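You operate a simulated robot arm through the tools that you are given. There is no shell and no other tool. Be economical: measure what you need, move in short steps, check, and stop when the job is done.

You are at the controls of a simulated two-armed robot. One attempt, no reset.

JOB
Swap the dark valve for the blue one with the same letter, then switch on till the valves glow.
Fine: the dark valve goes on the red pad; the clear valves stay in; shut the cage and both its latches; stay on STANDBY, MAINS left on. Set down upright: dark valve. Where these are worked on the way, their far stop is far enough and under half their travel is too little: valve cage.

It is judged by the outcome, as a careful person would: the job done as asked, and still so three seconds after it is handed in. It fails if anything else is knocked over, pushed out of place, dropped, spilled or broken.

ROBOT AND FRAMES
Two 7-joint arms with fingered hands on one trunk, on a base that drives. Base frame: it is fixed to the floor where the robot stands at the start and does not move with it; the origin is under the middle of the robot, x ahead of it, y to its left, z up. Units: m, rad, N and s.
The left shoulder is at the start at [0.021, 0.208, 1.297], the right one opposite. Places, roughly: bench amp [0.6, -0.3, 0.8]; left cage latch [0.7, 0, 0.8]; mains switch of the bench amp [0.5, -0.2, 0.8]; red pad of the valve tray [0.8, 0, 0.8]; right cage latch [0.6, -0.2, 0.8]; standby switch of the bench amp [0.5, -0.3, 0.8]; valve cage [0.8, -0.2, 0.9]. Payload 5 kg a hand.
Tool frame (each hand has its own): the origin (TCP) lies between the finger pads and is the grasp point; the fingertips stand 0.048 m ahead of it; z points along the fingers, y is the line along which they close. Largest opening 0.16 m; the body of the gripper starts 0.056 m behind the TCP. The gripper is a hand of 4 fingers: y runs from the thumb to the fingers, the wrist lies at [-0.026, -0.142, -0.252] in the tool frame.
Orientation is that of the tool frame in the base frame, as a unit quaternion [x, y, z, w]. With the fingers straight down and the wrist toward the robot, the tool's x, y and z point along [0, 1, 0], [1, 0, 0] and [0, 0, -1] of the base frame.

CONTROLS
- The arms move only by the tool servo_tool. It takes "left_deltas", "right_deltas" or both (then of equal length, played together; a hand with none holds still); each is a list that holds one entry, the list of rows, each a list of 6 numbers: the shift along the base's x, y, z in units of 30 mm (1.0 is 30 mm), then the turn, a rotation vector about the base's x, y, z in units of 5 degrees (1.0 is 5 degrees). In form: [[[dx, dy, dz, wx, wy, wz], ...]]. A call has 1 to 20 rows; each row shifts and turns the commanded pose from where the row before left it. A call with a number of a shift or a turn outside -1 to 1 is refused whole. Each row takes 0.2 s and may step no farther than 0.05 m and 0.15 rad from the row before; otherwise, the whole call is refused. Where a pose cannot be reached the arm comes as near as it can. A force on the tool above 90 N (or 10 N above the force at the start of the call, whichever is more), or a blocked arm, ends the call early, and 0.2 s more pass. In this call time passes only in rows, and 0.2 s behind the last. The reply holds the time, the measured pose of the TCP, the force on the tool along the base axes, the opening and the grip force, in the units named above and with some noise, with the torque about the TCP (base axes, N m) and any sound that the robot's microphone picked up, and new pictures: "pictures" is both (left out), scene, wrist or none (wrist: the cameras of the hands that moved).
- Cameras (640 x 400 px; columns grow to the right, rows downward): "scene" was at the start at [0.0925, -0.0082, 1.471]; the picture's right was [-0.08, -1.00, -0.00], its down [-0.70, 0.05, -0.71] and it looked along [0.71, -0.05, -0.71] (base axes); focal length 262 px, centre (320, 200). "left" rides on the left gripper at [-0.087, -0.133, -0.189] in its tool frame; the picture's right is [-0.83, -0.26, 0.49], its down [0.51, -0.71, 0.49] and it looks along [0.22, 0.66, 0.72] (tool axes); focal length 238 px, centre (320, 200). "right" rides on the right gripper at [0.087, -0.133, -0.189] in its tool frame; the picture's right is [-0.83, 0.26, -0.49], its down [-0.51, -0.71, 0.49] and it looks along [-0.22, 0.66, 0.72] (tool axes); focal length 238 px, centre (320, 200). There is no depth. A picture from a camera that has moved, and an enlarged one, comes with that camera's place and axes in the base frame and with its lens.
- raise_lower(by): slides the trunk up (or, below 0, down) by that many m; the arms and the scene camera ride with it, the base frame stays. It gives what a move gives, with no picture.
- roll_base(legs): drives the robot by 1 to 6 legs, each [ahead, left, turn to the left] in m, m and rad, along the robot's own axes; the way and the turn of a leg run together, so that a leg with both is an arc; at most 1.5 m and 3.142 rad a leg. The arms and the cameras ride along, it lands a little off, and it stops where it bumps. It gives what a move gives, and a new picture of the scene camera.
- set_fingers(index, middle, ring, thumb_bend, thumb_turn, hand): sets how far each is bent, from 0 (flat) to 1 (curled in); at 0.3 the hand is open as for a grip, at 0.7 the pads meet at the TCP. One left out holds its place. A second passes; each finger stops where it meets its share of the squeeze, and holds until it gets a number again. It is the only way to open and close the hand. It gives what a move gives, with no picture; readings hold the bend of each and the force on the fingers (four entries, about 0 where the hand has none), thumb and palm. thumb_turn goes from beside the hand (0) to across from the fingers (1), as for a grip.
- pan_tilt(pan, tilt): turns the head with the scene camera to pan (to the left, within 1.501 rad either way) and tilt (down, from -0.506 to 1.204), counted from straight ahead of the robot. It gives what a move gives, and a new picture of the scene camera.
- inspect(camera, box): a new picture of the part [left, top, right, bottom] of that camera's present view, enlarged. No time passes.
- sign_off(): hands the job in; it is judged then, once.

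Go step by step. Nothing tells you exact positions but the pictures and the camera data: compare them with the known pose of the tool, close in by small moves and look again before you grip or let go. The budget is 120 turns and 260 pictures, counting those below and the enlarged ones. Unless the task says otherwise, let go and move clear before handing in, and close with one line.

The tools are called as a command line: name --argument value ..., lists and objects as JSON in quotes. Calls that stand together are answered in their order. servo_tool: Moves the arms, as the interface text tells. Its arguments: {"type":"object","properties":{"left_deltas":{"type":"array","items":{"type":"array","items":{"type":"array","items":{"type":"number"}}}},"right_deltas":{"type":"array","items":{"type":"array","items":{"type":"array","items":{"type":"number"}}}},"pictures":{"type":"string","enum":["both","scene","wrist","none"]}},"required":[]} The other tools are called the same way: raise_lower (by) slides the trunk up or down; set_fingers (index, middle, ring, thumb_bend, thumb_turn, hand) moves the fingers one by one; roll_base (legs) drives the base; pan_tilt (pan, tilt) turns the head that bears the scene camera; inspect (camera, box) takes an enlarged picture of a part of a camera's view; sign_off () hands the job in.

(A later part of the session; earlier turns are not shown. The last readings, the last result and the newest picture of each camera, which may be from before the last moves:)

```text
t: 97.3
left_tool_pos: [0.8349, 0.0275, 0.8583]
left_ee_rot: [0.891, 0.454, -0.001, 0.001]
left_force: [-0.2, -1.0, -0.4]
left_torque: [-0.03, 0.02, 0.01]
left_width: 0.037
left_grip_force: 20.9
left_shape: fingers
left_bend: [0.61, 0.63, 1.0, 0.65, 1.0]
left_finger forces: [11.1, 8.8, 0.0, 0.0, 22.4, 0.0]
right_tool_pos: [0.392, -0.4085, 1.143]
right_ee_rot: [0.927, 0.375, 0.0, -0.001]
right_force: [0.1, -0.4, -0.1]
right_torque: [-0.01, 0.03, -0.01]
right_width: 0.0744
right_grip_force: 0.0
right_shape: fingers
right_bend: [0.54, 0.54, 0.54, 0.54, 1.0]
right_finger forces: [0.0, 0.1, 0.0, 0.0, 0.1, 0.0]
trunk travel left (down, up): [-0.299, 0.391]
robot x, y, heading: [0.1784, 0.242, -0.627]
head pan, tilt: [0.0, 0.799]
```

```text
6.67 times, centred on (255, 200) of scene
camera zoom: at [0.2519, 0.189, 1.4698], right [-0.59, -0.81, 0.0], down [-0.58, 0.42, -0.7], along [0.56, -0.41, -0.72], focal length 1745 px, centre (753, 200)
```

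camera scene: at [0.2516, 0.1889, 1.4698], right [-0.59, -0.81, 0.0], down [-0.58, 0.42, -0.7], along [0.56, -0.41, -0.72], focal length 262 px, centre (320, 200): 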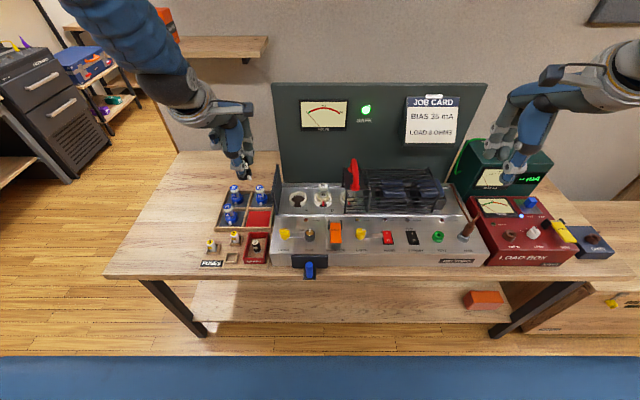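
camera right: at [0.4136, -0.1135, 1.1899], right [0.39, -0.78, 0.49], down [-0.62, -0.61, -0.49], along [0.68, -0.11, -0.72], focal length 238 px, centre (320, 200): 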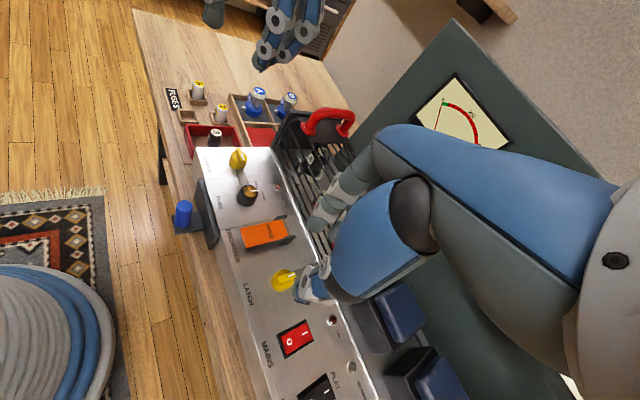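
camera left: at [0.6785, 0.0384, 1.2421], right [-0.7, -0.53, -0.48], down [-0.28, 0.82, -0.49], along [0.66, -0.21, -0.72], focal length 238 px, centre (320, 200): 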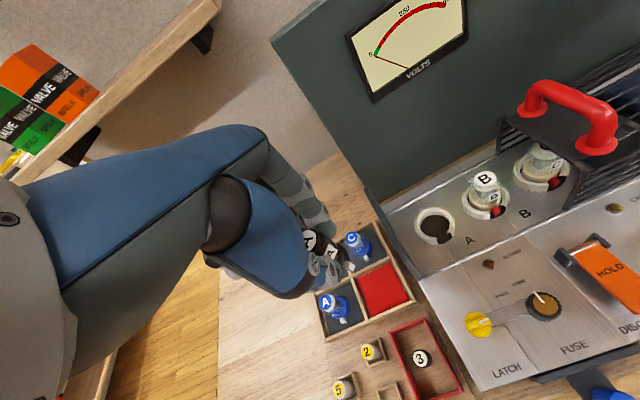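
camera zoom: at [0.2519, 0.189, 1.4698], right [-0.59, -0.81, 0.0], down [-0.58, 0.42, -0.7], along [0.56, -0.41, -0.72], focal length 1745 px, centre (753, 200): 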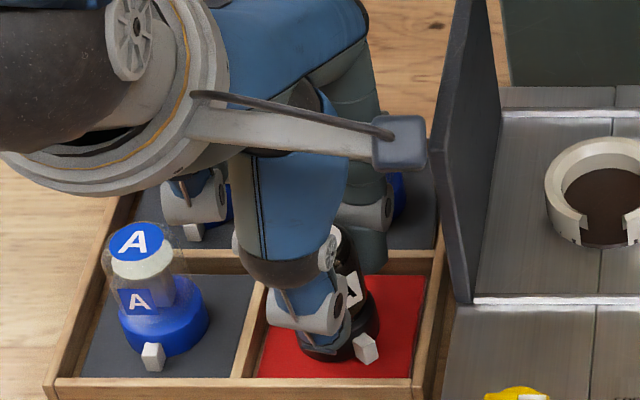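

servo_tool --left_deltas '[[[0, 0, -0.1, 0, 0, 0], [0, 0, -0.1, 0, 0, 0]]]' --pictures "none"

inspect --camera "scene" --box '[225, 190, 285, 225]'

```text
t: 97.9
left_tool_pos: [0.8349, 0.0272, 0.8527]
left_ee_rot: [0.891, 0.455, -0.001, 0.001]
left_force: [0.1, 0.5, -1.3]
left_torque: [0.02, 0.03, -0.01]
left_width: 0.0372
left_grip_force: 21.1
left_shape: fingers
left_bend: [0.61, 0.63, 1.0, 0.65, 1.0]
left_finger forces: [11.2, 8.8, 0.0, 0.0, 22.4, 0.0]
right_tool_pos: [0.3913, -0.4069, 1.142]
right_ee_rot: [0.927, 0.375, 0.0, 0.001]
right_force: [-0.5, -0.2, -0.3]
right_torque: [0.01, -0.02, 0.01]
right_width: 0.0744
right_grip_force: 0.0
right_shape: fingers
right_bend: [0.54, 0.54, 0.54, 0.54, 1.0]
right_finger forces: [0.1, 0.0, 0.1, 0.1, 0.1, 0.1]
trunk travel left (down, up): [-0.299, 0.391]
robot x, y, heading: [0.1764, 0.2449, -0.629]
head pan, tilt: [0.0, 0.799]
```

```text
10.67 times, centred on (255, 208) of scene
camera zoom: at [0.252, 0.1889, 1.4697], right [-0.59, -0.81, 0.0], down [-0.58, 0.42, -0.7], along [0.56, -0.41, -0.72], focal length 2792 px, centre (1013, 120)
```

zoom: 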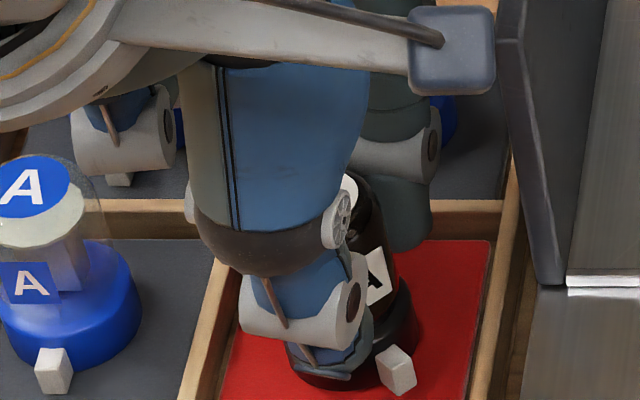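

servo_tool --left_deltas '[[[0, 0, -0.1, 0, 0, 0], [0, 0, -0.1, 0, 0, 0]]]' --pictures "none"

inspect --camera "left" --box '[280, 200, 400, 290]'

```text
t: 98.5
left_tool_pos: [0.8357, 0.0261, 0.8467]
left_ee_rot: [0.891, 0.454, 0.0, 0.0]
left_force: [-1.7, 0.5, 8.8]
left_torque: [-0.05, -0.11, 0.03]
left_width: 0.0373
left_grip_force: 22.7
left_shape: fingers
left_bend: [0.62, 0.63, 1.0, 0.65, 1.0]
left_finger forces: [11.2, 9.6, 0.1, 0.1, 24.6, 0.0]
right_tool_pos: [0.3909, -0.4065, 1.1431]
right_ee_rot: [0.927, 0.375, 0.0, 0.0]
right_force: [0.2, -0.2, 0.3]
right_torque: [-0.01, -0.02, -0.03]
right_width: 0.0745
right_grip_force: 0.0
right_shape: fingers
right_bend: [0.54, 0.54, 0.54, 0.54, 1.0]
right_finger forces: [0.1, 0.0, 0.1, 0.1, 0.0, 0.0]
trunk travel left (down, up): [-0.299, 0.391]
robot x, y, heading: [0.1779, 0.2433, -0.625]
head pan, tilt: [0.0, 0.799]
```

```text
4.44 times, centred on (340, 245) of left
camera zoom: at [0.677, 0.0348, 1.0351], right [-0.7, -0.53, -0.48], down [-0.28, 0.82, -0.49], along [0.66, -0.21, -0.72], focal length 1059 px, centre (231, 0)
```

zoom: 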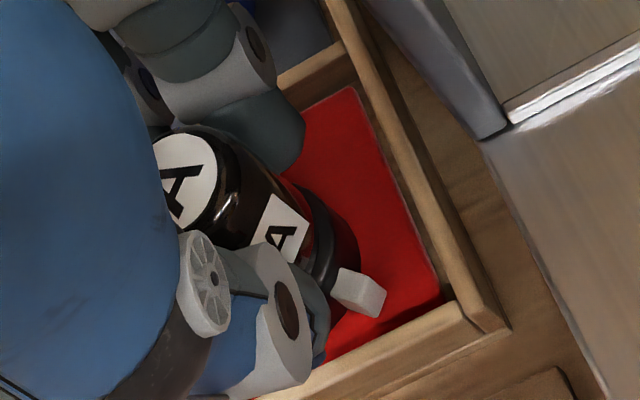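

The valve touches down with about 9 N. I'll release gently and rise.

servo_tool --left_deltas '[[[0, 0, 0.06, 0, 0, 0]]]' --pictures "none"

set_fingers --hand "left" --index 0.56 --middle 0.56 --thumb_bend 0.56

servo_tool --left_deltas '[[[0, 0, 0.5, 0, 0, 0], [0, 0, 0.8, 0, 0, 0], [0, 0, 1, 0, 0, 0], [0, 0, 1, 0, 0, 0], [0, 0, 1, 0, 0, 0]]]'

inspect --camera "scene" --box '[205, 170, 295, 240]'

```text
t: 98.9
left_tool_pos: [0.8343, 0.0261, 0.8482]
left_ee_rot: [0.891, 0.454, -0.002, 0.001]
left_force: [0.2, 0.1, 3.0]
left_torque: [-0.11, -0.12, -0.03]
left_width: 0.0371
left_grip_force: 21.9
left_shape: fingers
left_bend: [0.62, 0.63, 1.0, 0.65, 1.0]
left_finger forces: [11.7, 9.7, 0.0, 0.0, 22.3, 0.2]
right_tool_pos: [0.3916, -0.4079, 1.143]
right_ee_rot: [0.927, 0.375, 0.0, -0.001]
right_force: [0.1, 0.1, 0.1]
right_torque: [0.02, 0.0, 0.02]
right_width: 0.0745
right_grip_force: 0.1
right_shape: fingers
right_bend: [0.54, 0.54, 0.54, 0.54, 1.0]
right_finger forces: [0.0, 0.0, 0.0, 0.0, 0.0, 0.0]
trunk travel left (down, up): [-0.299, 0.391]
robot x, y, heading: [0.1798, 0.2437, -0.626]
head pan, tilt: [0.0, 0.799]
```

```text
t: 99.9
left_tool_pos: [0.8358, 0.0259, 0.8483]
left_ee_rot: [0.891, 0.454, -0.001, 0.002]
left_force: [0.3, -0.1, 0.0]
left_torque: [-0.02, -0.03, 0.03]
left_width: 0.0665
left_grip_force: 0.1
left_shape: fingers
left_bend: [0.56, 0.56, 1.0, 0.56, 1.0]
left_finger forces: [0.0, 0.0, 0.0, 0.0, 0.0, 0.0]
right_tool_pos: [0.3915, -0.4065, 1.1431]
right_ee_rot: [0.927, 0.376, 0.0, 0.0]
right_force: [-0.2, 0.2, 0.5]
right_torque: [-0.01, 0.0, 0.01]
right_width: 0.0747
right_grip_force: 0.1
right_shape: fingers
right_bend: [0.54, 0.54, 0.54, 0.54, 1.0]
right_finger forces: [0.0, 0.0, 0.0, 0.0, 0.0, 0.1]
trunk travel left (down, up): [-0.299, 0.391]
robot x, y, heading: [0.1766, 0.2454, -0.628]
head pan, tilt: [0.0, 0.799]
```

```text
t: 101.1
left_tool_pos: [0.8325, 0.0279, 0.9764]
left_ee_rot: [0.891, 0.455, -0.002, 0.0]
left_force: [-0.5, 0.3, -0.4]
left_torque: [-0.1, -0.11, 0.02]
left_width: 0.0666
left_grip_force: 0.1
left_shape: fingers
left_bend: [0.56, 0.56, 1.0, 0.56, 1.0]
left_finger forces: [0.0, 0.0, 0.0, 0.1, 0.0, 0.0]
right_tool_pos: [0.3906, -0.4069, 1.1424]
right_ee_rot: [0.927, 0.375, 0.0, -0.001]
right_force: [-0.2, 0.7, 0.3]
right_torque: [-0.01, -0.05, -0.01]
right_width: 0.0745
right_grip_force: 0.0
right_shape: fingers
right_bend: [0.54, 0.54, 0.54, 0.54, 1.0]
right_finger forces: [0.0, 0.0, 0.1, 0.0, 0.0, 0.0]
trunk travel left (down, up): [-0.299, 0.391]
robot x, y, heading: [0.1787, 0.2445, -0.629]
head pan, tilt: [0.0, 0.799]
camera scene: at [0.251, 0.1895, 1.4698], right [-0.59, -0.81, 0.0], down [-0.58, 0.42, -0.7], along [0.57, -0.41, -0.72], focal length 262 px, centre (320, 200)
camera left: at [0.674, 0.0362, 1.1646], right [-0.7, -0.52, -0.48], down [-0.28, 0.83, -0.49], along [0.66, -0.21, -0.72], focal length 238 px, centre (320, 200)
```

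scene: 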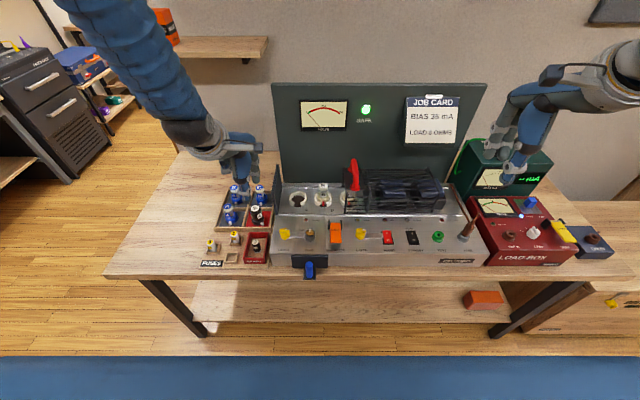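
left: 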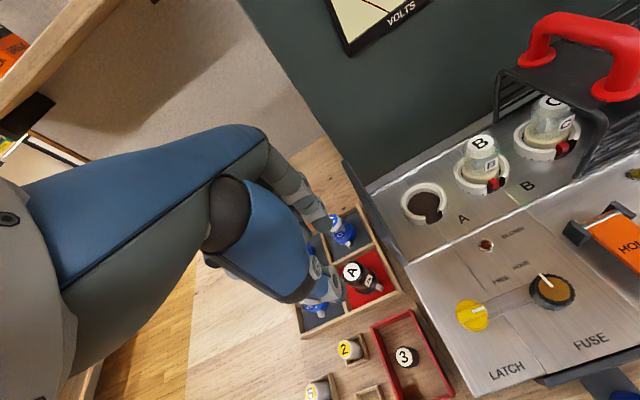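

```text
5.71 times, centred on (250, 205) of scene
camera zoom: at [0.251, 0.1895, 1.4698], right [-0.59, -0.81, 0.0], down [-0.58, 0.42, -0.7], along [0.57, -0.41, -0.72], focal length 1496 px, centre (720, 171)
```

zoom: 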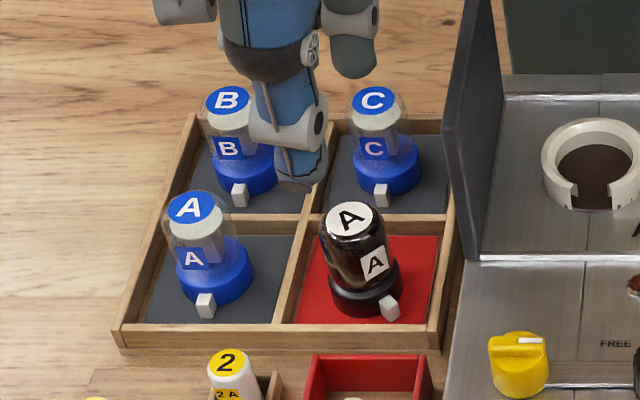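

The dark valve stands upright on the red pad. Next is blue A: I'll move above it at yaw −45°, the same yaw I'll use to insert it.

servo_tool --left_deltas '[[[0, 0, 0.6, 0, 0, 0], [0.228, 0.248, 0, 0, 0, -1], [0.228, 0.248, 0, 0, 0, -1], [0.228, 0.248, 0, 0, 0, -1], [0.228, 0.248, 0, 0, 0, -1], [0.228, 0.248, 0, 0, 0, -1], [0.228, 0.248, 0, 0, 0, -1], [0.228, 0.248, 0, 0, 0, -1], [0.228, 0.248, 0, 0, 0, -1], [0.228, 0.248, 0, 0, 0, -1]]]'

inspect --camera "left" --box '[240, 180, 440, 310]'

inspect --camera "scene" --box '[195, 150, 295, 240]'

```text
t: 103.3
left_tool_pos: [0.8974, 0.0942, 0.9945]
left_ee_rot: [0.997, 0.078, -0.001, 0.0]
left_force: [-0.5, -0.1, 0.3]
left_torque: [-0.03, 0.04, 0.01]
left_width: 0.0666
left_grip_force: 0.0
left_shape: fingers
left_bend: [0.56, 0.56, 1.0, 0.56, 1.0]
left_finger forces: [0.0, 0.1, 0.1, 0.1, 0.1, 0.0]
right_tool_pos: [0.3917, -0.4054, 1.1427]
right_ee_rot: [0.927, 0.375, -0.001, 0.0]
right_force: [0.7, 0.5, 0.3]
right_torque: [-0.05, 0.07, -0.01]
right_width: 0.0746
right_grip_force: 0.0
right_shape: fingers
right_bend: [0.54, 0.54, 0.54, 0.54, 1.0]
right_finger forces: [0.1, 0.0, 0.0, 0.0, 0.0, 0.0]
trunk travel left (down, up): [-0.299, 0.391]
robot x, y, heading: [0.1779, 0.244, -0.623]
head pan, tilt: [0.0, 0.799]
camera scene: at [0.2528, 0.1899, 1.4697], right [-0.59, -0.81, 0.0], down [-0.58, 0.42, -0.7], along [0.56, -0.41, -0.72], focal length 262 px, centre (320, 200)
camera left: at [0.7917, 0.2118, 1.1828], right [-0.87, 0.13, -0.48], down [0.39, 0.78, -0.49], along [0.31, -0.61, -0.72], focal length 238 px, centre (320, 200)
```

scene: 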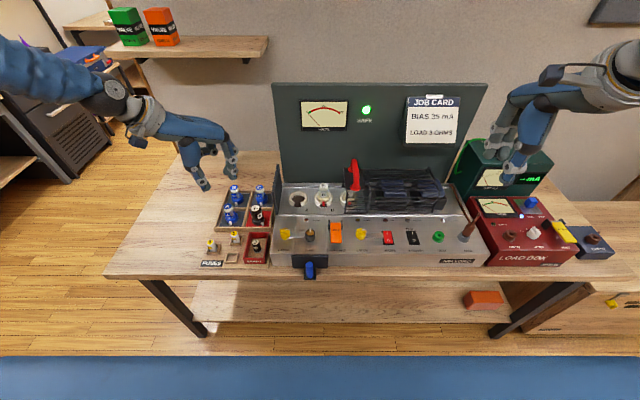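
left: 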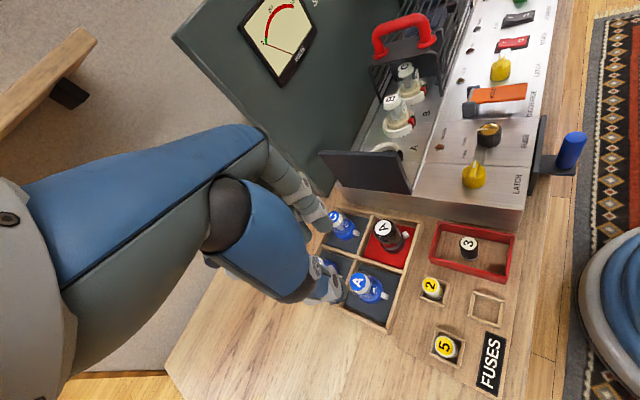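

```text
3.08 times, centred on (340, 245) of left
camera zoom: at [0.7917, 0.2118, 1.1828], right [-0.87, 0.13, -0.48], down [0.39, 0.78, -0.49], along [0.31, -0.61, -0.72], focal length 733 px, centre (258, 62)
```

zoom: 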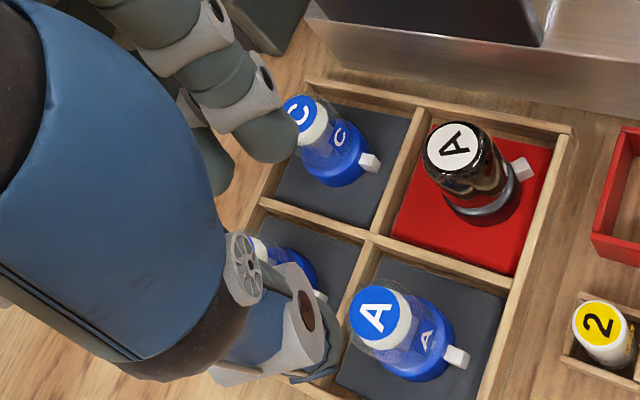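

```text
4.44 times, centred on (245, 195) of scene
camera zoom: at [0.2528, 0.1899, 1.4697], right [-0.59, -0.81, 0.0], down [-0.58, 0.42, -0.7], along [0.56, -0.41, -0.72], focal length 1163 px, centre (653, 222)
```

zoom: 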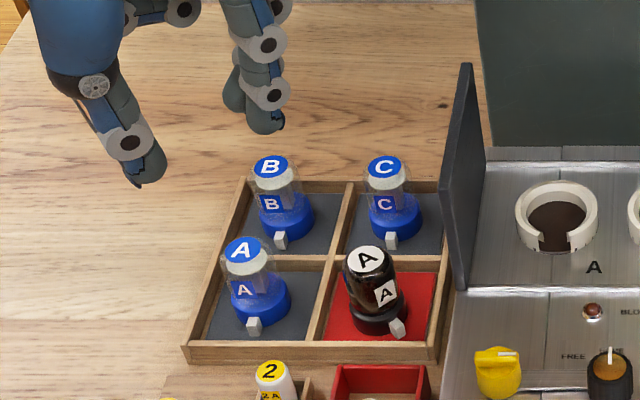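

servo_tool --left_deltas '[[[-0.13, -0.02, -0.6, 0, 0, 0], [0, 0, -1, 0, 0, 0], [0, 0, -1, 0, 0, 0], [0, 0, -0.8, 0, 0, 0]]]' --pictures "none"

inspect --camera "left" --box '[240, 180, 440, 310]'

inspect --camera "scene" --box '[195, 160, 285, 230]'

```text
t: 104.3
left_tool_pos: [0.8948, 0.0907, 0.8912]
left_ee_rot: [0.997, 0.079, -0.002, 0.0]
left_force: [1.1, -1.1, 0.9]
left_torque: [0.08, 0.11, -0.02]
left_width: 0.0668
left_grip_force: 0.0
left_shape: fingers
left_bend: [0.56, 0.56, 1.0, 0.56, 1.0]
left_finger forces: [0.0, 0.0, 0.1, 0.0, 0.0, 0.0]
right_tool_pos: [0.392, -0.4068, 1.1421]
right_ee_rot: [0.927, 0.376, 0.0, 0.001]
right_force: [1.3, -0.5, -0.2]
right_torque: [0.01, 0.03, -0.02]
right_width: 0.0747
right_grip_force: 0.1
right_shape: fingers
right_bend: [0.54, 0.54, 0.54, 0.54, 1.0]
right_finger forces: [0.0, 0.0, 0.0, 0.0, 0.0, 0.1]
trunk travel left (down, up): [-0.299, 0.391]
robot x, y, heading: [0.1804, 0.2428, -0.624]
head pan, tilt: [0.0, 0.799]
```

```text
3.08 times, centred on (340, 245) of left
camera zoom: at [0.788, 0.2092, 1.0796], right [-0.87, 0.12, -0.48], down [0.39, 0.78, -0.49], along [0.32, -0.61, -0.72], focal length 733 px, centre (258, 62)
```

zoom: 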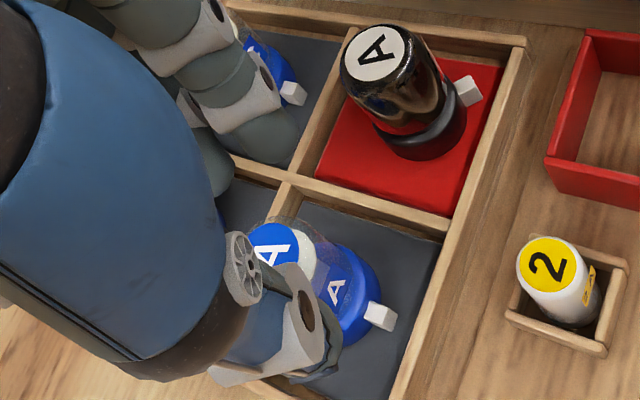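

```text
5.71 times, centred on (240, 195) of scene
camera zoom: at [0.2526, 0.189, 1.4697], right [-0.59, -0.81, 0.0], down [-0.58, 0.42, -0.7], along [0.56, -0.41, -0.72], focal length 1496 px, centre (777, 229)
```

zoom: 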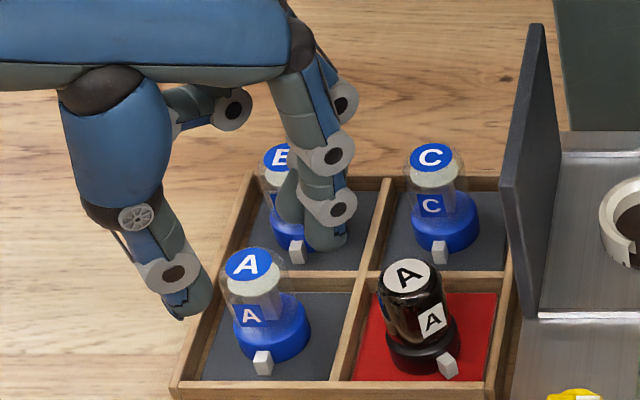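

set_fingers --hand "left" --index 0.58 --middle 0.58 --thumb_bend 0.59

servo_tool --left_deltas '[[[0, 0, -0.4, 0, 0, 0], [0, 0, -0.3, 0, 0, 0], [0, 0, -0.3, 0, 0, 0], [0, 0, -0.17, 0, 0, 0]]]' --pictures "none"

inspect --camera "left" --box '[240, 180, 440, 310]'

inspect --camera "scene" --box '[195, 160, 285, 230]'

```text
t: 105.3
left_tool_pos: [0.8932, 0.0907, 0.8924]
left_ee_rot: [0.997, 0.079, -0.001, 0.0]
left_force: [0.3, -0.1, 0.2]
left_torque: [-0.02, -0.02, 0.04]
left_width: 0.0596
left_grip_force: 0.0
left_shape: fingers
left_bend: [0.57, 0.57, 1.0, 0.59, 1.0]
left_finger forces: [0.0, 0.0, 0.0, 0.1, 0.1, 0.1]
right_tool_pos: [0.3911, -0.4079, 1.1429]
right_ee_rot: [0.927, 0.375, 0.001, -0.001]
right_force: [-0.9, 0.6, 0.2]
right_torque: [-0.03, -0.01, 0.0]
right_width: 0.0746
right_grip_force: 0.1
right_shape: fingers
right_bend: [0.54, 0.54, 0.54, 0.54, 1.0]
right_finger forces: [0.0, 0.1, 0.0, 0.1, 0.0, 0.1]
trunk travel left (down, up): [-0.299, 0.391]
robot x, y, heading: [0.1759, 0.2471, -0.625]
head pan, tilt: [0.0, 0.799]
```

```text
t: 106.3
left_tool_pos: [0.8906, 0.0927, 0.8567]
left_ee_rot: [0.997, 0.078, -0.002, 0.001]
left_force: [0.6, 0.2, 0.3]
left_torque: [0.03, -0.02, -0.04]
left_width: 0.0598
left_grip_force: 0.2
left_shape: fingers
left_bend: [0.57, 0.57, 1.0, 0.59, 1.0]
left_finger forces: [0.0, 0.0, 0.0, 0.1, 0.0, 0.1]
right_tool_pos: [0.3917, -0.4075, 1.1431]
right_ee_rot: [0.927, 0.375, -0.001, 0.001]
right_force: [-0.6, 0.0, 0.1]
right_torque: [0.01, -0.02, -0.02]
right_width: 0.0746
right_grip_force: 0.0
right_shape: fingers
right_bend: [0.54, 0.54, 0.54, 0.54, 1.0]
right_finger forces: [0.0, 0.0, 0.1, 0.0, 0.0, 0.1]
trunk travel left (down, up): [-0.299, 0.391]
robot x, y, heading: [0.1771, 0.2456, -0.633]
head pan, tilt: [0.0, 0.799]
```

```text
3.08 times, centred on (340, 245) of left
camera zoom: at [0.7852, 0.2103, 1.0452], right [-0.87, 0.12, -0.48], down [0.39, 0.78, -0.49], along [0.32, -0.61, -0.72], focal length 733 px, centre (258, 62)
```

zoom: 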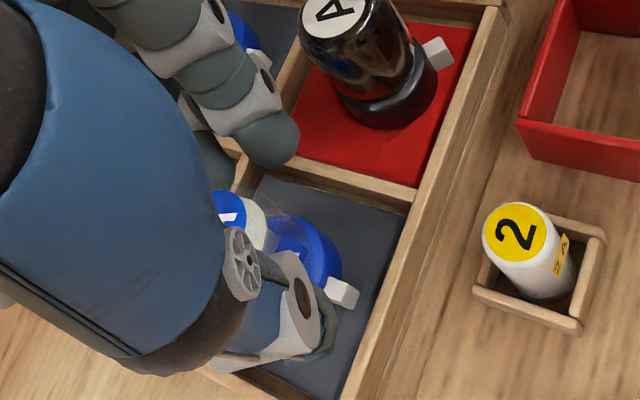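

```text
5.71 times, centred on (240, 195) of scene
camera zoom: at [0.252, 0.1891, 1.4698], right [-0.59, -0.81, 0.0], down [-0.58, 0.42, -0.7], along [0.56, -0.41, -0.72], focal length 1496 px, centre (777, 229)
```

zoom: 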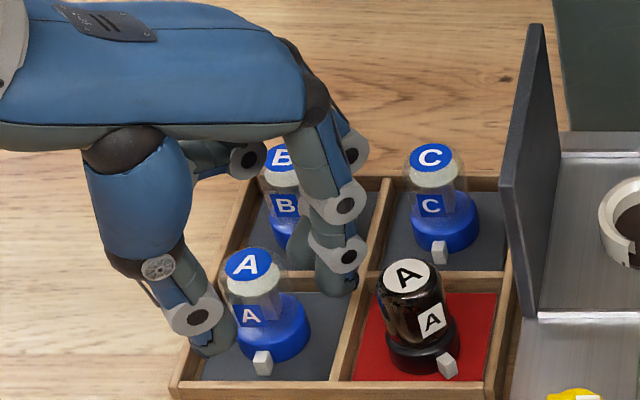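

The valve sits off-centre toward the thumb. I'll raise slightly, shift about 11 mm left and recheck.

servo_tool --left_deltas '[[[0, 0, 0.2, 0, 0, 0], [0.133, 0.355, 0, 0, 0, 0]]]' --pictures "none"

inspect --camera "left" --box '[240, 180, 440, 310]'

inspect --camera "scene" --box '[195, 160, 285, 230]'

```text
t: 106.9
left_tool_pos: [0.8948, 0.1037, 0.8627]
left_ee_rot: [0.997, 0.079, -0.001, -0.001]
left_force: [-1.0, 0.6, 0.2]
left_torque: [-0.04, 0.0, 0.02]
left_width: 0.0594
left_grip_force: 0.0
left_shape: fingers
left_bend: [0.57, 0.57, 1.0, 0.59, 1.0]
left_finger forces: [0.0, 0.0, 0.1, 0.0, 0.0, 0.1]
right_tool_pos: [0.3919, -0.4065, 1.144]
right_ee_rot: [0.927, 0.376, -0.002, 0.001]
right_force: [-0.1, 0.9, 0.7]
right_torque: [-0.07, 0.03, -0.02]
right_width: 0.075
right_grip_force: 0.1
right_shape: fingers
right_bend: [0.54, 0.54, 0.54, 0.54, 1.0]
right_finger forces: [0.1, 0.0, 0.0, 0.0, 0.0, 0.0]
trunk travel left (down, up): [-0.299, 0.391]
robot x, y, heading: [0.1782, 0.243, -0.63]
head pan, tilt: [0.0, 0.799]
```

```text
3.08 times, centred on (340, 245) of left
camera zoom: at [0.7895, 0.2219, 1.051], right [-0.87, 0.12, -0.48], down [0.39, 0.78, -0.49], along [0.32, -0.61, -0.72], focal length 733 px, centre (258, 62)
```

zoom: 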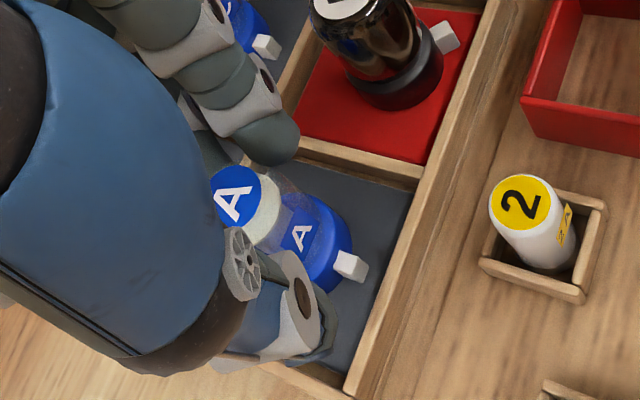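

```text
5.71 times, centred on (240, 195) of scene
camera zoom: at [0.2525, 0.1902, 1.4698], right [-0.59, -0.81, 0.0], down [-0.58, 0.42, -0.7], along [0.56, -0.41, -0.72], focal length 1496 px, centre (777, 229)
```

zoom: 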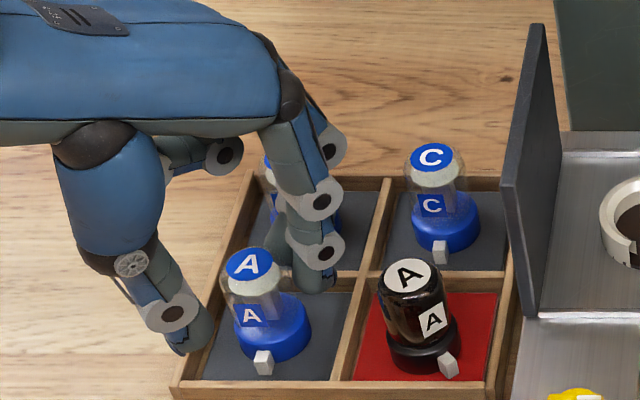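

It's now centred the same way the dark valve was. I'll close and lift.

set_fingers --hand "left" --index 0.8 --middle 0.8 --thumb_bend 0.8

inspect --camera "left" --box '[240, 180, 440, 310]'

inspect --camera "scene" --box '[195, 160, 285, 230]'

```text
t: 107.9
left_tool_pos: [0.8945, 0.103, 0.8622]
left_ee_rot: [0.997, 0.078, -0.002, -0.001]
left_force: [-0.1, 0.6, -0.1]
left_torque: [0.05, -0.02, -0.01]
left_width: 0.0373
left_grip_force: 20.7
left_shape: fingers
left_bend: [0.61, 0.62, 1.0, 0.66, 1.0]
left_finger forces: [10.5, 8.7, 0.0, 0.0, 22.8, 0.0]
right_tool_pos: [0.3913, -0.4082, 1.1426]
right_ee_rot: [0.927, 0.375, -0.001, 0.0]
right_force: [0.2, 0.2, 0.3]
right_torque: [-0.02, 0.04, 0.02]
right_width: 0.0748
right_grip_force: 0.1
right_shape: fingers
right_bend: [0.54, 0.54, 0.54, 0.54, 1.0]
right_finger forces: [0.1, 0.0, 0.0, 0.0, 0.0, 0.0]
trunk travel left (down, up): [-0.299, 0.391]
robot x, y, heading: [0.1745, 0.2449, -0.626]
head pan, tilt: [0.0, 0.799]
```

```text
3.08 times, centred on (340, 245) of left
camera zoom: at [0.7892, 0.221, 1.0512], right [-0.87, 0.12, -0.48], down [0.39, 0.78, -0.49], along [0.32, -0.61, -0.72], focal length 733 px, centre (258, 62)
```

zoom: 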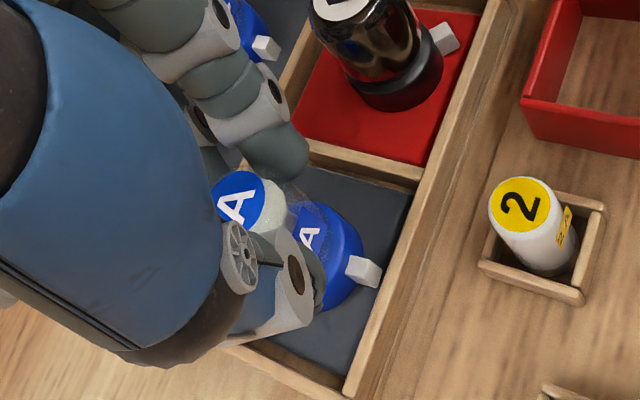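

```text
5.71 times, centred on (240, 195) of scene
camera zoom: at [0.2521, 0.189, 1.4697], right [-0.59, -0.81, 0.0], down [-0.58, 0.42, -0.7], along [0.56, -0.41, -0.72], focal length 1496 px, centre (777, 229)
```

zoom: 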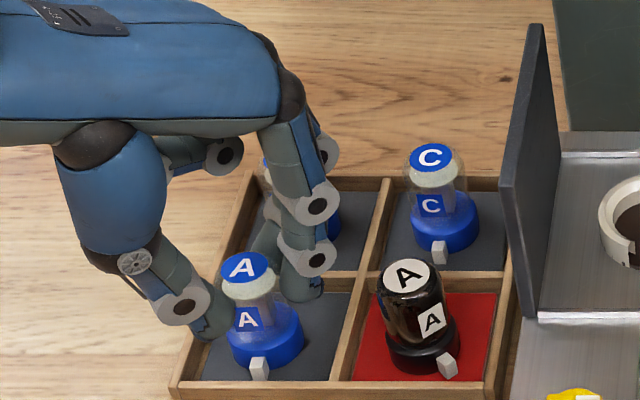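

It's gripped upright. I'll lift well clear of the side plate and carry it above socket A at the same yaw.

servo_tool --left_deltas '[[[0, 0, 0.5, 0, 0, 0], [0, 0, 1, 0, 0, 0], [0, 0, 1, 0, 0, 0], [0, 0, 1, 0, 0, 0], [0, 0, 1, 0, 0, 0], [0, 0, 1, 0, 0, 0], [0, 0, 1, 0, 0, 0], [-0.35, -0.7, 0, 0, 0, 0], [-0.35, -0.7, 0, 0, 0, 0], [-0.35, -0.7, 0, 0, 0, 0], [-0.35, -0.7, 0, 0, 0, 0], [-0.35, -0.7, 0, 0, 0, 0], [-0.35, -0.7, 0, 0, 0, 0], [-0.35, -0.7, 0, 0, 0, 0], [-0.35, -0.7, 0, 0, 0, 0], [-0.35, -0.7, 0, 0, 0, 0], [-0.35, -0.7, 0, 0, 0, 0]]]'

inspect --camera "left" --box '[240, 180, 440, 310]'

inspect --camera "scene" --box '[255, 130, 345, 220]'

```text
t: 111.5
left_tool_pos: [0.7911, -0.1069, 1.0586]
left_ee_rot: [0.997, 0.079, -0.002, -0.001]
left_force: [-0.4, -0.8, -1.3]
left_torque: [0.09, 0.02, 0.0]
left_width: 0.0373
left_grip_force: 21.3
left_shape: fingers
left_bend: [0.61, 0.62, 1.0, 0.66, 1.0]
left_finger forces: [10.6, 9.1, 0.0, 0.0, 22.4, 0.0]
right_tool_pos: [0.391, -0.4076, 1.1422]
right_ee_rot: [0.927, 0.375, 0.0, 0.0]
right_force: [0.0, -1.4, 0.6]
right_torque: [0.03, -0.03, 0.03]
right_width: 0.0746
right_grip_force: 0.1
right_shape: fingers
right_bend: [0.54, 0.54, 0.54, 0.54, 1.0]
right_finger forces: [0.1, 0.1, 0.0, 0.0, 0.0, 0.0]
trunk travel left (down, up): [-0.299, 0.391]
robot x, y, heading: [0.1786, 0.2416, -0.622]
head pan, tilt: [0.0, 0.799]
camera scene: at [0.2516, 0.1879, 1.4697], right [-0.59, -0.81, 0.0], down [-0.58, 0.42, -0.7], along [0.56, -0.41, -0.72], focal length 262 px, centre (320, 200)
camera left: at [0.685, 0.0103, 1.2472], right [-0.87, 0.12, -0.48], down [0.39, 0.78, -0.49], along [0.32, -0.61, -0.72], focal length 238 px, centre (320, 200)
```

scene: 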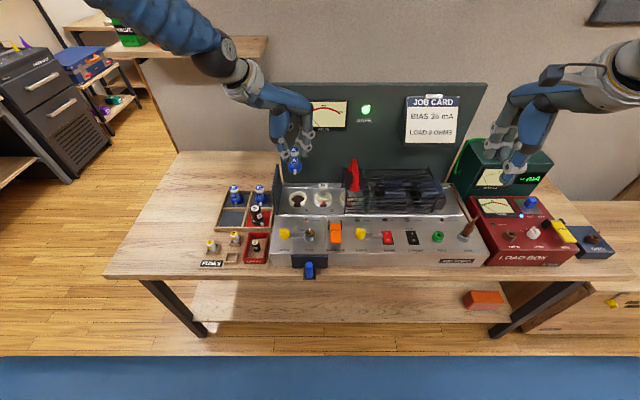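
left: 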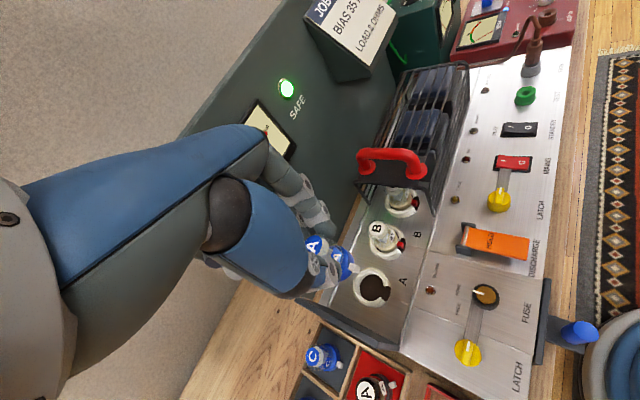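

```text
3.08 times, centred on (340, 245) of left
camera zoom: at [0.685, 0.0103, 1.2472], right [-0.87, 0.12, -0.48], down [0.39, 0.78, -0.49], along [0.32, -0.61, -0.72], focal length 733 px, centre (258, 62)
```

zoom: 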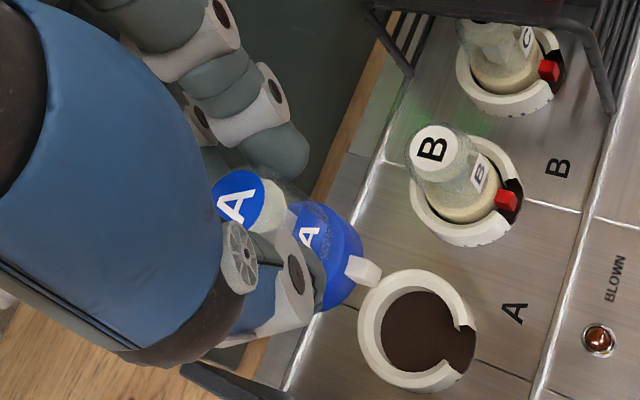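

```text
4.44 times, centred on (300, 175) of scene
camera zoom: at [0.2516, 0.1879, 1.4697], right [-0.59, -0.81, 0.0], down [-0.58, 0.42, -0.7], along [0.56, -0.41, -0.72], focal length 1163 px, centre (409, 311)
```

zoom: 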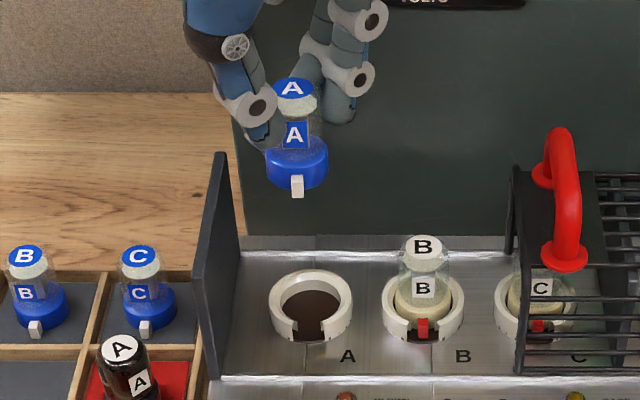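

inspect --camera "scene" --box '[280, 145, 310, 175]'

inspect --camera "scene" --box '[280, 185, 320, 213]'

inspect --camera "left" --box '[300, 225, 400, 315]'

```text
13.33 times, centred on (295, 160) of scene
camera zoom: at [0.2516, 0.1879, 1.4697], right [-0.59, -0.81, 0.0], down [-0.58, 0.42, -0.7], along [0.56, -0.41, -0.72], focal length 3490 px, centre (653, 733)
```

zoom: 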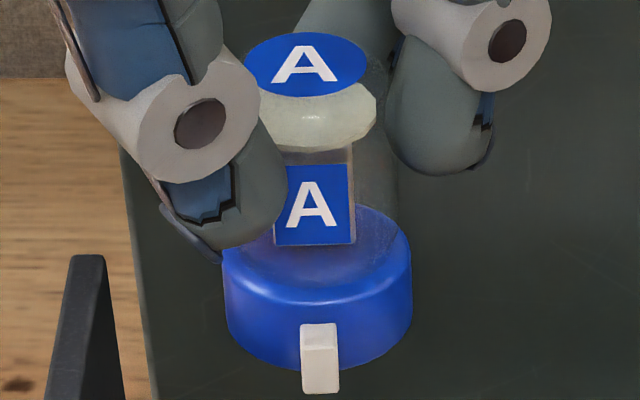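

```text
14.29 times, centred on (300, 199) of scene
camera zoom: at [0.2516, 0.1879, 1.4697], right [-0.59, -0.81, 0.0], down [-0.58, 0.42, -0.7], along [0.56, -0.41, -0.72], focal length 3740 px, centre (606, 214)
```

zoom: 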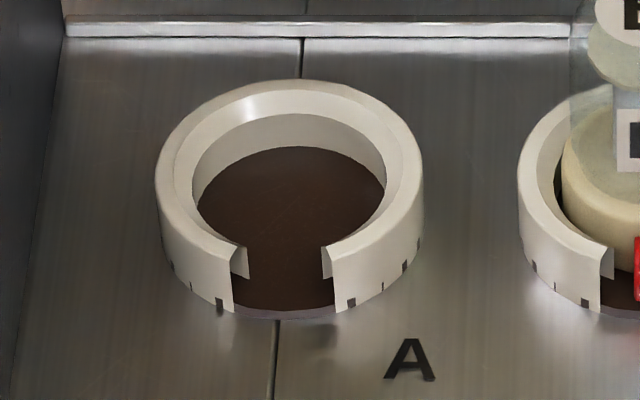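

```text
4.44 times, centred on (350, 270) of left
camera zoom: at [0.685, 0.0103, 1.2472], right [-0.87, 0.12, -0.48], down [0.39, 0.78, -0.49], along [0.32, -0.61, -0.72], focal length 1059 px, centre (187, -111)
```

zoom: 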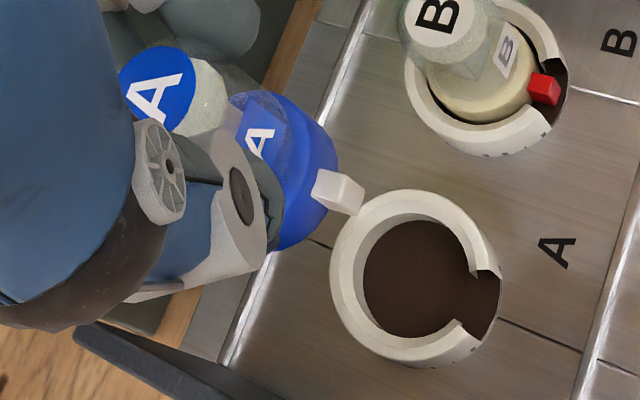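

The tab is within a few degrees and the socket gap is generous (about ±18°). I'll trim the yaw and lower to just above the collar.

servo_tool --left_deltas '[[[-0.05, -0.02, -0.6, 0, 0, -0.8], [0, 0, -1, 0, 0, 0], [0, 0, -1, 0, 0, 0], [0, 0, -0.95, 0, 0, 0]]]' --pictures "none"

inspect --camera "scene" --box '[275, 165, 325, 215]'

inspect --camera "left" --box '[280, 200, 400, 290]'

```text
t: 112.5
left_tool_pos: [0.791, -0.107, 0.9497]
left_ee_rot: [0.999, 0.044, -0.002, 0.0]
left_force: [0.7, -1.6, 0.7]
left_torque: [0.11, 0.08, -0.04]
left_width: 0.0373
left_grip_force: 20.8
left_shape: fingers
left_bend: [0.61, 0.62, 1.0, 0.66, 1.0]
left_finger forces: [10.6, 9.2, 0.1, 0.0, 22.4, 0.1]
right_tool_pos: [0.3913, -0.4066, 1.1418]
right_ee_rot: [0.927, 0.375, 0.0, -0.001]
right_force: [0.7, -0.9, -0.6]
right_torque: [-0.01, 0.01, 0.01]
right_width: 0.0746
right_grip_force: 0.1
right_shape: fingers
right_bend: [0.54, 0.54, 0.54, 0.54, 1.0]
right_finger forces: [0.0, 0.0, 0.0, 0.1, 0.0, 0.0]
trunk travel left (down, up): [-0.299, 0.391]
robot x, y, heading: [0.1816, 0.2455, -0.631]
head pan, tilt: [0.0, 0.799]
```

```text
8.00 times, centred on (300, 190) of scene
camera zoom: at [0.2526, 0.1885, 1.4697], right [-0.59, -0.81, 0.0], down [-0.58, 0.42, -0.7], along [0.56, -0.41, -0.72], focal length 2094 px, centre (480, 280)
```

zoom: 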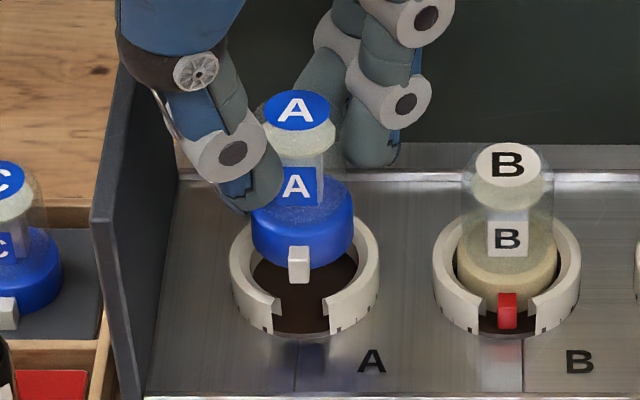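

```text
4.44 times, centred on (340, 245) of left
camera zoom: at [0.6928, 0.017, 1.1382], right [-0.86, 0.18, -0.48], down [0.44, 0.75, -0.49], along [0.27, -0.63, -0.72], focal length 1059 px, centre (231, 0)
```

zoom: 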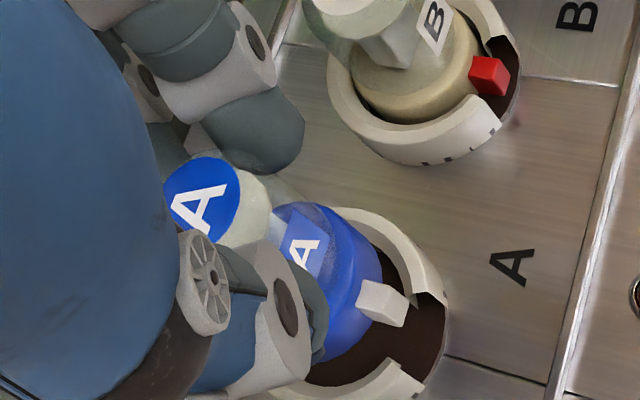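

Laterally centred with the tab over the gap. I'll insert slowly.

servo_tool --left_deltas '[[[0, 0, -0.2, 0, 0, 0], [0, 0, -0.2, 0, 0, 0]]]' --pictures "none"

inspect --camera "scene" --box '[275, 165, 325, 215]'

```text
t: 113.1
left_tool_pos: [0.7892, -0.1078, 0.939]
left_ee_rot: [0.999, 0.044, -0.001, 0.0]
left_force: [-0.1, -0.2, -0.5]
left_torque: [0.02, 0.0, 0.0]
left_width: 0.0371
left_grip_force: 21.0
left_shape: fingers
left_bend: [0.61, 0.62, 1.0, 0.66, 1.0]
left_finger forces: [10.6, 9.2, 0.0, 0.1, 22.5, 0.0]
right_tool_pos: [0.3915, -0.4059, 1.1425]
right_ee_rot: [0.927, 0.375, 0.0, -0.001]
right_force: [0.0, 0.2, 0.6]
right_torque: [-0.01, -0.02, 0.01]
right_width: 0.0744
right_grip_force: 0.0
right_shape: fingers
right_bend: [0.54, 0.54, 0.54, 0.54, 1.0]
right_finger forces: [0.1, 0.1, 0.0, 0.1, 0.0, 0.0]
trunk travel left (down, up): [-0.299, 0.391]
robot x, y, heading: [0.1756, 0.2461, -0.618]
head pan, tilt: [0.0, 0.799]
```

```text
8.00 times, centred on (300, 190) of scene
camera zoom: at [0.2518, 0.1891, 1.4698], right [-0.59, -0.81, 0.0], down [-0.58, 0.42, -0.7], along [0.56, -0.41, -0.72], focal length 2094 px, centre (480, 280)
```

zoom: 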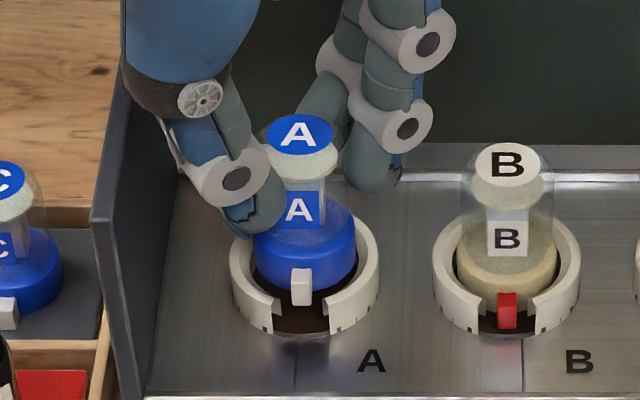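

servo_tool --left_deltas '[[[0, 0, -0.2, 0, 0, 0], [0, 0, -0.2, 0, 0, 0], [0, 0, -0.15, 0, 0, 0]]]' --pictures "none"

inspect --camera "scene" --box '[275, 165, 325, 215]'

```text
t: 113.9
left_tool_pos: [0.7894, -0.1078, 0.9232]
left_ee_rot: [0.999, 0.044, -0.002, 0.001]
left_force: [2.2, 0.5, -0.6]
left_torque: [0.01, -0.13, -0.01]
left_width: 0.0373
left_grip_force: 20.5
left_shape: fingers
left_bend: [0.61, 0.62, 1.0, 0.66, 1.0]
left_finger forces: [10.3, 10.0, 0.0, 0.1, 22.5, 0.0]
right_tool_pos: [0.3927, -0.4065, 1.143]
right_ee_rot: [0.927, 0.376, 0.0, 0.0]
right_force: [0.2, -0.4, -0.2]
right_torque: [-0.01, 0.02, 0.01]
right_width: 0.0747
right_grip_force: 0.1
right_shape: fingers
right_bend: [0.54, 0.54, 0.54, 0.54, 1.0]
right_finger forces: [0.1, 0.0, 0.0, 0.0, 0.0, 0.1]
trunk travel left (down, up): [-0.299, 0.391]
robot x, y, heading: [0.1785, 0.2431, -0.626]
head pan, tilt: [0.0, 0.799]
```

```text
8.00 times, centred on (300, 190) of scene
camera zoom: at [0.2522, 0.1889, 1.4697], right [-0.59, -0.81, 0.0], down [-0.58, 0.42, -0.7], along [0.56, -0.41, -0.72], focal length 2094 px, centre (480, 280)
```

zoom: 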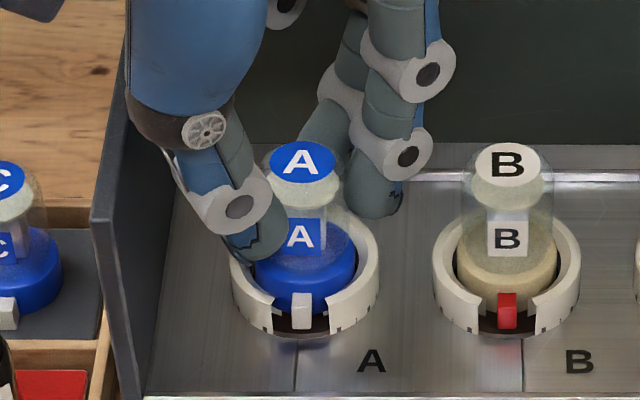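

Nearly fully down. I'll push gently the last few millimetres to seat it.

servo_tool --left_deltas '[[[0, 0, -0.1, 0, 0, 0], [0, 0, -0.1, 0, 0, 0]]]' --pictures "none"

inspect --camera "scene" --box '[275, 165, 325, 215]'

```text
t: 114.5
left_tool_pos: [0.7895, -0.1072, 0.9212]
left_ee_rot: [0.999, 0.044, -0.001, 0.002]
left_force: [-1.6, 7.8, 26.7]
left_torque: [0.07, -0.07, 0.07]
left_width: 0.037
left_grip_force: 24.7
left_shape: fingers
left_bend: [0.62, 0.62, 1.0, 0.66, 1.0]
left_finger forces: [10.0, 10.1, 0.1, 0.0, 28.7, 0.0]
right_tool_pos: [0.3907, -0.4059, 1.143]
right_ee_rot: [0.927, 0.376, 0.0, 0.001]
right_force: [0.0, -0.4, 0.9]
right_torque: [-0.04, 0.03, -0.01]
right_width: 0.0748
right_grip_force: 0.1
right_shape: fingers
right_bend: [0.54, 0.54, 0.54, 0.54, 1.0]
right_finger forces: [0.1, 0.0, 0.0, 0.0, 0.0, 0.0]
trunk travel left (down, up): [-0.299, 0.391]
robot x, y, heading: [0.1785, 0.2443, -0.622]
head pan, tilt: [0.0, 0.799]
```

```text
8.00 times, centred on (300, 190) of scene
camera zoom: at [0.2502, 0.1907, 1.4702], right [-0.59, -0.81, 0.0], down [-0.58, 0.42, -0.7], along [0.57, -0.41, -0.72], focal length 2094 px, centre (480, 280)
```

zoom: 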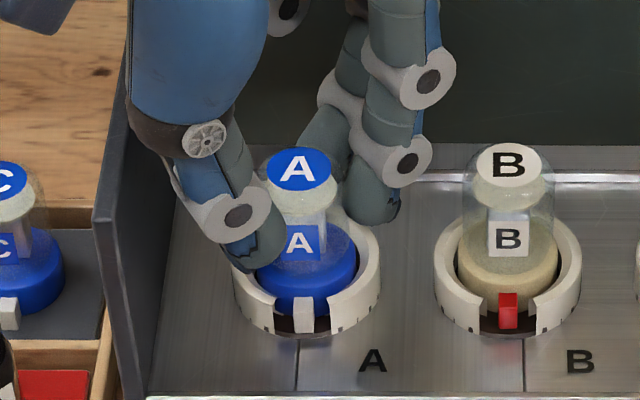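

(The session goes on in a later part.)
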